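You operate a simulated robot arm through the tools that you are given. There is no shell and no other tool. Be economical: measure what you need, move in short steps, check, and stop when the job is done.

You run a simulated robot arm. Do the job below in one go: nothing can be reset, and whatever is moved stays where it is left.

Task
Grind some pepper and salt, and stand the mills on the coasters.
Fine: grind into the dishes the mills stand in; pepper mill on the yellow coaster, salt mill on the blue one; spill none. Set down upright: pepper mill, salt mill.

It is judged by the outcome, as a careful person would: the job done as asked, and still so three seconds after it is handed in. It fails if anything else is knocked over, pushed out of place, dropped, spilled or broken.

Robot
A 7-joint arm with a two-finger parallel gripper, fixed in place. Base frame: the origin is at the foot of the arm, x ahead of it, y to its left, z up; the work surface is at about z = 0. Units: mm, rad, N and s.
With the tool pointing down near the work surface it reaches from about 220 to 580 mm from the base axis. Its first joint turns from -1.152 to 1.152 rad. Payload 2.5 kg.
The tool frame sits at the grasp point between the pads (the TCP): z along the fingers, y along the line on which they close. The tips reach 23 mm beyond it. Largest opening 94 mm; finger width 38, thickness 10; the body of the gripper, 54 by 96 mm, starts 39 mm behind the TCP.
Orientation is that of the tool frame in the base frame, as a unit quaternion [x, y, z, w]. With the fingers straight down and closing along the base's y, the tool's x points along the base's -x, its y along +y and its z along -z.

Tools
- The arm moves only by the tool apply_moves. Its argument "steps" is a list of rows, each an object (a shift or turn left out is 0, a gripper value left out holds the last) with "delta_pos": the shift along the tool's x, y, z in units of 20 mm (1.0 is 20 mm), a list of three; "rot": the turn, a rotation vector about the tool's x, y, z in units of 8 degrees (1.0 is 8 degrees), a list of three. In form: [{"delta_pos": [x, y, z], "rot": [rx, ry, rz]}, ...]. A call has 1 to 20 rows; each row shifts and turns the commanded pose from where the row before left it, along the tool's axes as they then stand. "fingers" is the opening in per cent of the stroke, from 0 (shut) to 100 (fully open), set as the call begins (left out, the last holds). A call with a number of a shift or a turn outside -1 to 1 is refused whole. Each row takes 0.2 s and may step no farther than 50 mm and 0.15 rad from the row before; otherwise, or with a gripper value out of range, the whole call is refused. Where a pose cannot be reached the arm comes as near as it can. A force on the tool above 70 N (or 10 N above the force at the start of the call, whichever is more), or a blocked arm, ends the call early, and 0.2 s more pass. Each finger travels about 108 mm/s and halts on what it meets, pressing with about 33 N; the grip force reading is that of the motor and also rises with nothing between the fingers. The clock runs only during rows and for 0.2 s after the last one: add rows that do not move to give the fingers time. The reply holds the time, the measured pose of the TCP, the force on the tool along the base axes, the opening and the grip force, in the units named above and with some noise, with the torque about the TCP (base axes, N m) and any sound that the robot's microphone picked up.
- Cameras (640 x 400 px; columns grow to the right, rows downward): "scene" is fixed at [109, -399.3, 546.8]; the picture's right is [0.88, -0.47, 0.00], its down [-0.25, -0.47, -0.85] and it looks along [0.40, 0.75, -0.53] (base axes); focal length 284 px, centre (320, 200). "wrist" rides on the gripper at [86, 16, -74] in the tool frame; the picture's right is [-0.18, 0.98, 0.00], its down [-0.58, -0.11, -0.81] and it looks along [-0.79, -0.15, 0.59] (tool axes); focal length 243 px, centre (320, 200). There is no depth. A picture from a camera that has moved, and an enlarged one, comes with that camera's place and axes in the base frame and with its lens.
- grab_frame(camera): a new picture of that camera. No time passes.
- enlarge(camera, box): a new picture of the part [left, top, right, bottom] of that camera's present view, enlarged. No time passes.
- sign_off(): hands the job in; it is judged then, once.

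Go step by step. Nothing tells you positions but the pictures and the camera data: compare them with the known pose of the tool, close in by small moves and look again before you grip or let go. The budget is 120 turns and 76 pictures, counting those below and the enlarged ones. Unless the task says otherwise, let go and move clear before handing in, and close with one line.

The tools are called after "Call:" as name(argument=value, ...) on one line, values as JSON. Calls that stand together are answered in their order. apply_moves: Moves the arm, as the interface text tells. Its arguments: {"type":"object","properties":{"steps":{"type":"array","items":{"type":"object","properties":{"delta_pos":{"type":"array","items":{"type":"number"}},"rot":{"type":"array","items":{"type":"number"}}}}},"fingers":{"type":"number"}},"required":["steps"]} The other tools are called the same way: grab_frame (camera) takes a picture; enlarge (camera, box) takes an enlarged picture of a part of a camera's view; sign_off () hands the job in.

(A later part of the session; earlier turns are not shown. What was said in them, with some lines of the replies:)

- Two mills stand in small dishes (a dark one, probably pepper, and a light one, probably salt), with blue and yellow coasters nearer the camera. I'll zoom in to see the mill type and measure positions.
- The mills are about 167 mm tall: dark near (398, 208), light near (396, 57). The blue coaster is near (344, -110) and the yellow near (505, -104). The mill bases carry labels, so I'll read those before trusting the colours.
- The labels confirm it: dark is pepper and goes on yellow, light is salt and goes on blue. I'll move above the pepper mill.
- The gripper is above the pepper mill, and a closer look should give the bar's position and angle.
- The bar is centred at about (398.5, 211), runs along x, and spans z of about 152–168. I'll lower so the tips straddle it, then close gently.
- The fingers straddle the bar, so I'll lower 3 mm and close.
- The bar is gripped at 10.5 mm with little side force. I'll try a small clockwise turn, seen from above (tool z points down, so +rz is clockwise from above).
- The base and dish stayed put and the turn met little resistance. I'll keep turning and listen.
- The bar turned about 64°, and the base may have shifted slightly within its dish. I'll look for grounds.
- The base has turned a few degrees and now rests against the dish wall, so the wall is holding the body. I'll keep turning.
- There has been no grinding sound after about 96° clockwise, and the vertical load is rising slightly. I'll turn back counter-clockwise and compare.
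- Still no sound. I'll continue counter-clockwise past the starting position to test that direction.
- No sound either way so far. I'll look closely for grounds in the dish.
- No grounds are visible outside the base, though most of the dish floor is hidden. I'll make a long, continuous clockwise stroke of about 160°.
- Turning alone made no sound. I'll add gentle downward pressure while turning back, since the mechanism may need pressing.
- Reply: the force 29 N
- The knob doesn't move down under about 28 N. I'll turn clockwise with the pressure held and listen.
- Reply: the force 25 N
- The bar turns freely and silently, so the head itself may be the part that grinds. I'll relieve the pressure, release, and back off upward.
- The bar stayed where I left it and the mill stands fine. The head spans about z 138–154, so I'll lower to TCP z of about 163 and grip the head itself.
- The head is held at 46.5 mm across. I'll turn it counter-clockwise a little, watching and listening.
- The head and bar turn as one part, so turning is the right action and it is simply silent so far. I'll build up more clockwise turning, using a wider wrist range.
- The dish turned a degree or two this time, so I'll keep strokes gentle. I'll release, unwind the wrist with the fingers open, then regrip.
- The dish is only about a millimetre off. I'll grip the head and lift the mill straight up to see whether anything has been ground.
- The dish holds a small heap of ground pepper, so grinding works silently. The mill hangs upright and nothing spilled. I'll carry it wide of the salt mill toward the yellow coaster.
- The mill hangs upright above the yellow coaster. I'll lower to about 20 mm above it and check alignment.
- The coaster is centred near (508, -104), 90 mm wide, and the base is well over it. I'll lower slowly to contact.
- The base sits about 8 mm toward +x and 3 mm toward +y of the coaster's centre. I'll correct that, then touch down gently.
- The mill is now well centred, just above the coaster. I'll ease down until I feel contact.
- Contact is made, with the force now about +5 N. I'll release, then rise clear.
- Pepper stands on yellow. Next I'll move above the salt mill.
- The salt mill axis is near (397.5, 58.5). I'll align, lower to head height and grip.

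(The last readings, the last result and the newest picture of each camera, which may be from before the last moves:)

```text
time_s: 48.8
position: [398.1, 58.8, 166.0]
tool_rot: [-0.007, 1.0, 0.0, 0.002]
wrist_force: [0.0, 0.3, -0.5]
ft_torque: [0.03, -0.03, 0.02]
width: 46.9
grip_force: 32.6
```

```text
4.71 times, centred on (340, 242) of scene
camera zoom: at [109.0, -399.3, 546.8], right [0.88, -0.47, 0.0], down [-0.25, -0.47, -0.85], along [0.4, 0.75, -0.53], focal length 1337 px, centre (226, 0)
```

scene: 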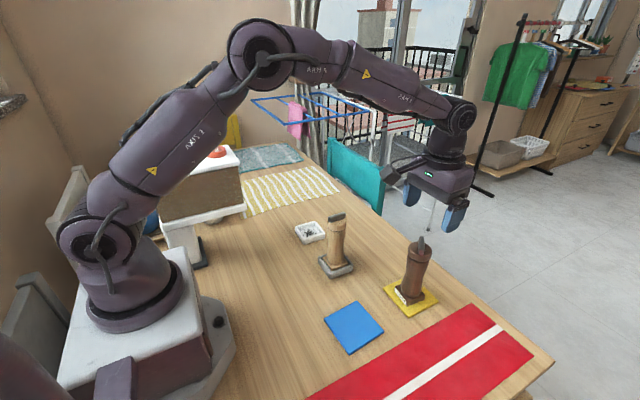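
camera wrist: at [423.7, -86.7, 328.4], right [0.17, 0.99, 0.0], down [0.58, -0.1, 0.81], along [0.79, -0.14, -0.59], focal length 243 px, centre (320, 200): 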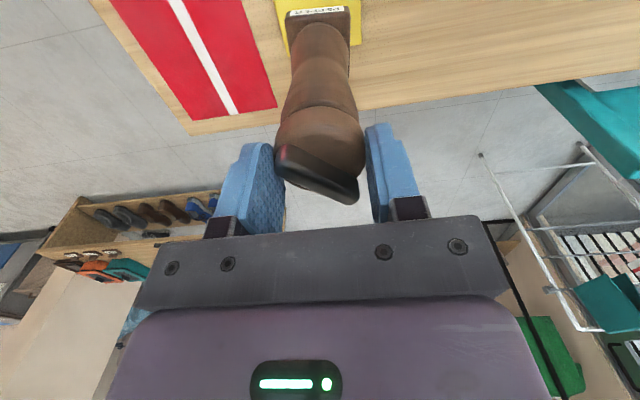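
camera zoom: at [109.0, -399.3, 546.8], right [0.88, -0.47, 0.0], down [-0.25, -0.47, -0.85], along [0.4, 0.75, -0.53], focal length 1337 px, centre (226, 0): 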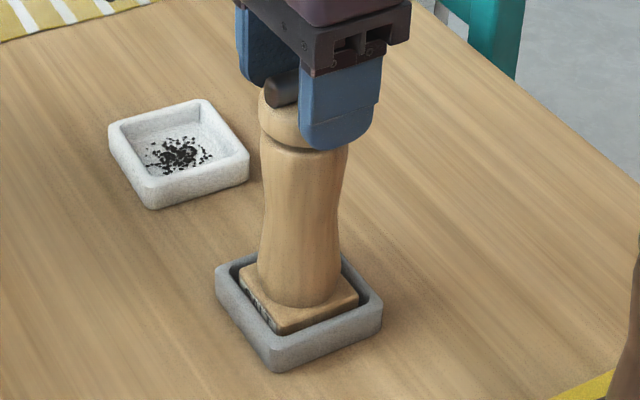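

The head is gripped squarely with almost no side load. I'll turn clockwise about 96°.

Call:
apply_moves(steps=[{"rot": [0, 0, 1]}, {"rot": [0, 0, 1]}, {"rot": [0, 0, 1]}, {"rot": [0, 0, 1]}, {"rot": [0, 0, 1]}, {"rot": [0, 0, 1]}, {"rot": [0, 0, 1]}, {"rot": [0, 0, 1]}, {"rot": [0, 0, 1]}, {"rot": [0, 0, 1]}, {"rot": [0, 0, 1]}, {"rot": [0, 0, 1]}])

Call:
enlarge(camera="scene", box=[305, 200, 375, 285])

```text
time_s: 51.4
position: [399.5, 59.0, 164.8]
tool_rot: [0.739, 0.673, 0.0, 0.001]
wrist_force: [3.3, 1.7, 1.6]
ft_torque: [0.2, -0.31, 0.02]
width: 46.4
grip_force: 33.4
```

```text
4.71 times, centred on (340, 242) of scene
camera zoom: at [109.0, -399.3, 546.8], right [0.88, -0.47, 0.0], down [-0.25, -0.47, -0.85], along [0.4, 0.75, -0.53], focal length 1337 px, centre (226, 0)
```

zoom: 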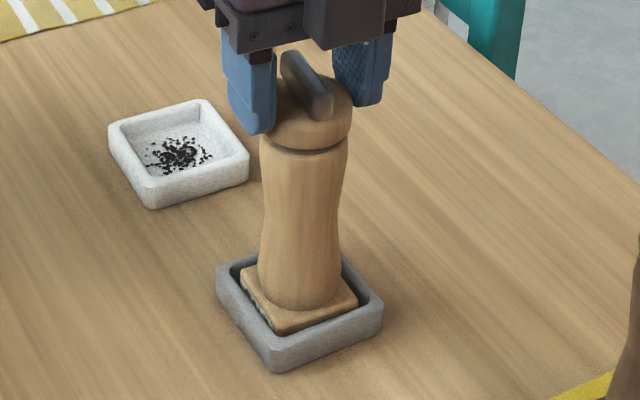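

The dish didn't move and the forces are small. I'll turn back counter-clockwise and then repeat both ways.

Call:
apply_moves(steps=[{"rot": [0, 0, -1]}, {"rot": [0, 0, -1]}, {"rot": [0, 0, -1]}, {"rot": [0, 0, -1]}, {"rot": [0, 0, -1]}, {"rot": [0, 0, -1]}, {"rot": [0, 0, -1]}, {"rot": [0, 0, -1]}, {"rot": [0, 0, -1]}, {"rot": [0, 0, -1]}, {"rot": [0, 0, -1]}, {"rot": [0, 0, -1]}, {"rot": [0, 0, -1]}, {"rot": [0, 0, -1]}, {"rot": [0, 0, -1]}, {"rot": [0, 0, -1]}, {"rot": [0, 0, -1]}, {"rot": [0, 0, -1]}, {"rot": [0, 0, -1]}, {"rot": [0, 0, -1]}])

Call:
enlarge(camera="scene", box=[305, 200, 375, 285])

```text
time_s: 55.6
position: [398.5, 59.5, 166.3]
tool_rot: [-0.537, 0.843, -0.001, 0.001]
wrist_force: [3.2, -2.5, 1.6]
ft_torque: [-0.26, -0.42, 0.0]
width: 46.7
grip_force: 33.1
```

```text
4.71 times, centred on (340, 242) of scene
camera zoom: at [109.0, -399.3, 546.8], right [0.88, -0.47, 0.0], down [-0.25, -0.47, -0.85], along [0.4, 0.75, -0.53], focal length 1337 px, centre (226, 0)
```

zoom: 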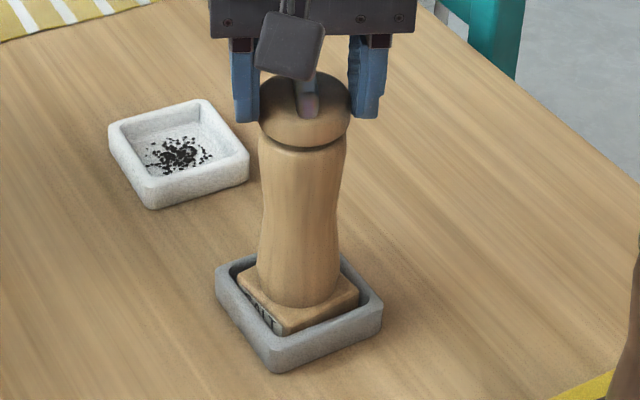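

Call:
apply_moves(steps=[{"rot": [0, 0, 1]}, {"rot": [0, 0, 1]}, {"rot": [0, 0, 1]}, {"rot": [0, 0, 1]}, {"rot": [0, 0, 1]}, {"rot": [0, 0, 1]}, {"rot": [0, 0, 1]}, {"rot": [0, 0, 1]}, {"rot": [0, 0, 1]}, {"rot": [0, 0, 1]}, {"rot": [0, 0, 1]}, {"rot": [0, 0, 1]}, {"rot": [0, 0, 1]}, {"rot": [0, 0, 1]}, {"rot": [0, 0, 1]}, {"rot": [0, 0, 1]}, {"rot": [0, 0, 1]}, {"rot": [0, 0, 1]}, {"rot": [0, 0, 1]}, {"rot": [0, 0, 1]}])

Call:
apply_moves(steps=[{"rot": [0, 0, -1]}, {"rot": [0, 0, -1]}, {"rot": [0, 0, -1]}, {"rot": [0, 0, -1]}, {"rot": [0, 0, -1]}, {"rot": [0, 0, -1]}, {"rot": [0, 0, -1]}, {"rot": [0, 0, -1]}, {"rot": [0, 0, -1]}, {"rot": [0, 0, -1]}, {"rot": [0, 0, -1]}, {"rot": [0, 0, -1]}])

Call:
enlarge(camera="scene", box=[305, 200, 375, 285])

```text
time_s: 59.8
position: [398.8, 58.2, 166.2]
tool_rot: [0.74, 0.672, 0.0, 0.0]
wrist_force: [1.2, -0.1, -0.8]
ft_torque: [0.07, -0.24, 0.04]
width: 46.5
grip_force: 33.7
```

```text
time_s: 62.4
position: [398.7, 58.6, 165.5]
tool_rot: [-0.007, 1.0, 0.0, 0.0]
wrist_force: [1.0, -0.5, -1.3]
ft_torque: [-0.15, -0.15, -0.02]
width: 46.6
grip_force: 33.5
```

```text
4.71 times, centred on (340, 242) of scene
camera zoom: at [109.0, -399.3, 546.8], right [0.88, -0.47, 0.0], down [-0.25, -0.47, -0.85], along [0.4, 0.75, -0.53], focal length 1337 px, centre (226, 0)
```

zoom: 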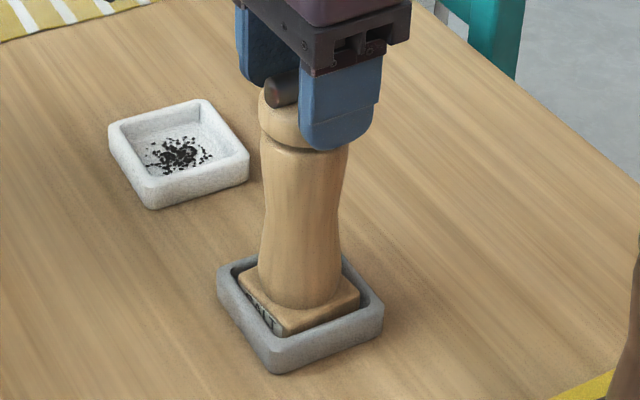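

The total stroke is similar to pepper's. I'll lift straight up and check the dish for salt.

Call:
apply_moves(steps=[{"rot": [0, 0, 0.6]}, {}, {"delta_pos": [0, 0, -0.3]}, {"delta_pos": [0, 0, -0.5]}, {"delta_pos": [0, 0, -1]}, {"delta_pos": [0, 0, -1]}, {}])

Call:
enlarge(camera="scene", box=[305, 200, 375, 285])

```text
time_s: 64.0
position: [396.9, 59.0, 222.3]
tool_rot: [0.035, 0.999, 0.001, 0.001]
wrist_force: [1.0, 0.8, -2.4]
ft_torque: [-0.01, -0.02, 0.01]
width: 46.6
grip_force: 33.2
```

```text
4.71 times, centred on (340, 242) of scene
camera zoom: at [109.0, -399.3, 546.8], right [0.88, -0.47, 0.0], down [-0.25, -0.47, -0.85], along [0.4, 0.75, -0.53], focal length 1337 px, centre (226, 0)
```

zoom: 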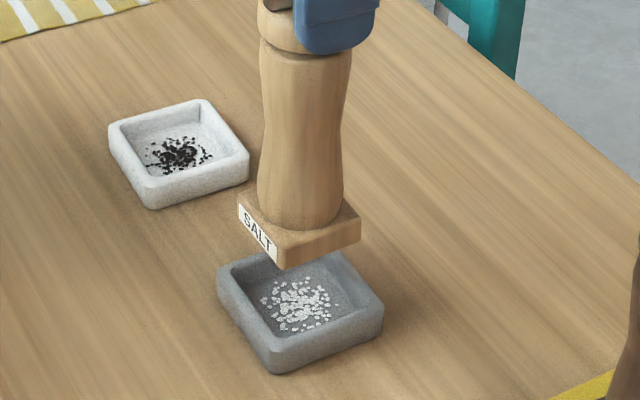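

There is salt in the grey dish, with none spilled. I'll carry the mill to the blue coaster.

Call:
apply_moves(steps=[{"delta_pos": [0, 0, -0.5]}, {"delta_pos": [0.239, -0.958, 0]}, {"delta_pos": [0.239, -0.958, 0]}, {"delta_pos": [0.239, -0.958, 0]}, {"delta_pos": [0.239, -0.958, 0]}, {"delta_pos": [0.239, -0.958, 0]}, {"delta_pos": [0.239, -0.958, 0]}, {"delta_pos": [0.239, -0.958, 0]}, {"delta_pos": [0.239, -0.958, 0]}, {"delta_pos": [0.239, -0.958, 0]}, {}, {"delta_pos": [0, 0, 0.9]}, {"delta_pos": [0, 0, 0.9]}, {"delta_pos": [0, 0, 0.9]}, {}, {}])

Call:
enlarge(camera="scene", box=[310, 240, 410, 365])

```text
time_s: 67.4
position: [343.5, -108.2, 178.4]
tool_rot: [0.036, 0.999, 0.001, 0.0]
wrist_force: [-0.9, 0.2, -2.5]
ft_torque: [-0.02, 0.01, 0.01]
width: 46.9
grip_force: 32.5
```

```text
3.20 times, centred on (360, 302) of scene
camera zoom: at [109.0, -399.3, 546.8], right [0.88, -0.47, 0.0], down [-0.25, -0.47, -0.85], along [0.4, 0.75, -0.53], focal length 909 px, centre (192, -128)
```

zoom: 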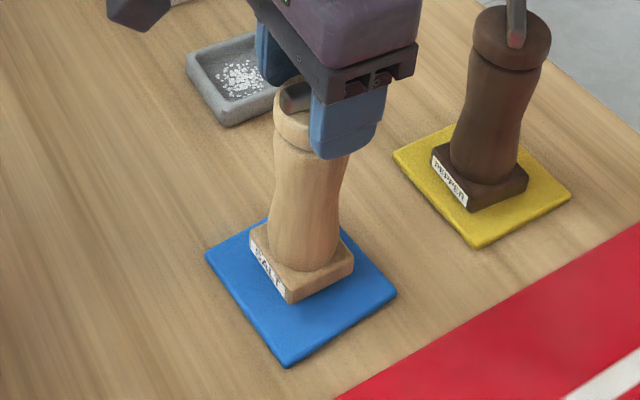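

The base centre is near (346, -106) and the coaster centre near (345, -108), which is close. I'll lower gently.

Call:
apply_moves(steps=[{"delta_pos": [0.05, -0.1, 0.25]}, {"delta_pos": [0, 0, 0.2]}, {}])

Call:
apply_moves(steps=[{"delta_pos": [0, 0, 0.1]}, {}])

Call:
enlarge(camera="scene", box=[310, 240, 410, 365])

```text
time_s: 68.2
position: [343.7, -111.4, 167.4]
tool_rot: [0.034, 0.999, 0.0, 0.0]
wrist_force: [-0.4, 0.1, -3.4]
ft_torque: [-0.02, -0.01, 0.02]
width: 47.0
grip_force: 32.8
```

```text
time_s: 68.8
position: [342.7, -111.7, 166.6]
tool_rot: [0.034, 0.999, 0.0, -0.001]
wrist_force: [-0.1, 0.0, 1.5]
ft_torque: [-0.1, 0.04, -0.03]
width: 46.5
grip_force: 33.4
```

```text
3.20 times, centred on (360, 302) of scene
camera zoom: at [109.0, -399.3, 546.8], right [0.88, -0.47, 0.0], down [-0.25, -0.47, -0.85], along [0.4, 0.75, -0.53], focal length 909 px, centre (192, -128)
```

zoom: 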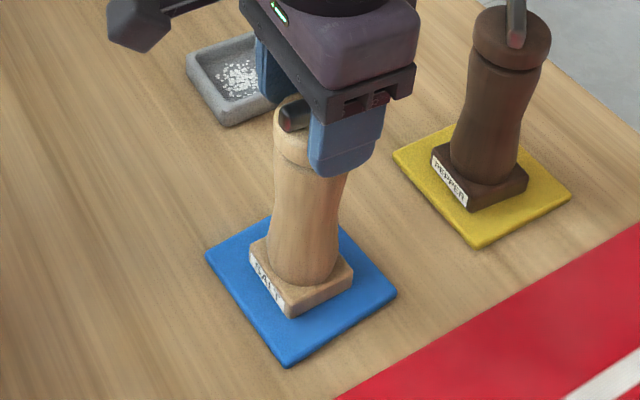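

The salt mill is touching down, centred on the blue coaster (+1.5 N). I'll release and rise clear.

Call:
apply_moves(steps=[{}, {}, {}, {}], fingers=90)

Call:
apply_moves(steps=[{"delta_pos": [0, 0, -0.5]}, {"delta_pos": [0, 0, -1]}, {"delta_pos": [0, 0, -1]}, {"delta_pos": [0, 0, -1]}, {"delta_pos": [0, 0, -1]}, {"delta_pos": [0, 0, -1]}, {}])

Call:
grab_frame(camera="scene")

Call:
enlarge(camera="scene", box=[280, 210, 450, 365])

```text
time_s: 69.8
position: [342.4, -110.9, 166.4]
tool_rot: [0.035, 0.999, 0.0, 0.001]
wrist_force: [-0.1, -0.3, -0.3]
ft_torque: [0.0, -0.02, -0.02]
width: 84.9
grip_force: 0.0
```

```text
time_s: 71.4
position: [343.6, -112.7, 277.8]
tool_rot: [0.034, 0.999, 0.0, 0.0]
wrist_force: [-0.1, 0.0, 0.3]
ft_torque: [-0.01, -0.01, -0.02]
width: 84.3
grip_force: 0.1
```

```text
29 pictures are left
```

scene: 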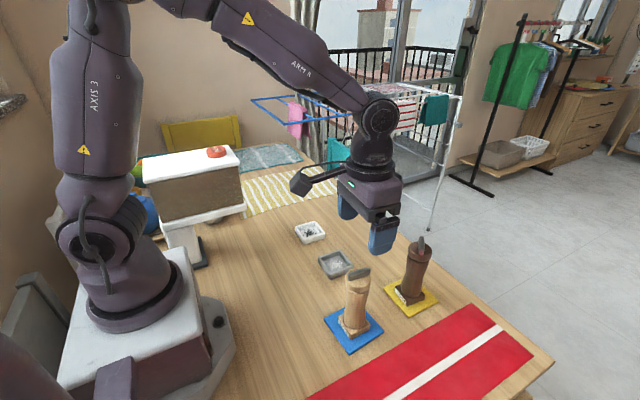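

```text
2.58 times, centred on (365, 288) of scene
camera zoom: at [109.0, -399.3, 546.8], right [0.88, -0.47, 0.0], down [-0.25, -0.47, -0.85], along [0.4, 0.75, -0.53], focal length 733 px, centre (204, -26)
```

zoom: 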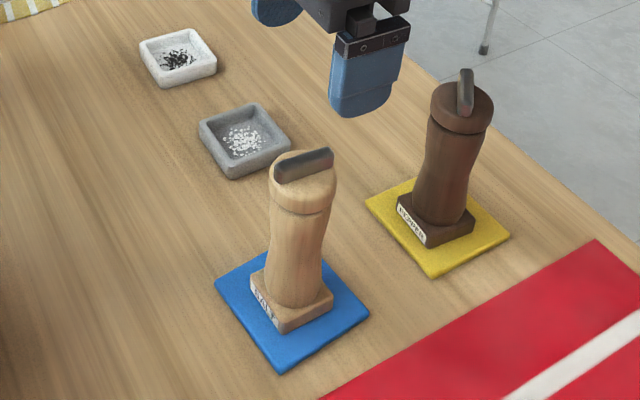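

Both mills stand upright on their coasters, the ground pepper and salt are in their dishes with no spill visible, and the gripper is clear.

Call:
sign_off()

```text
The job is handed in.
```

The job is done and handed in: pepper and salt are ground into their own dishes, the pepper mill stands upright on the yellow coaster and the salt mill on the blue, with no spill visible; the pepper dish shifted about a millimetre while grinding.
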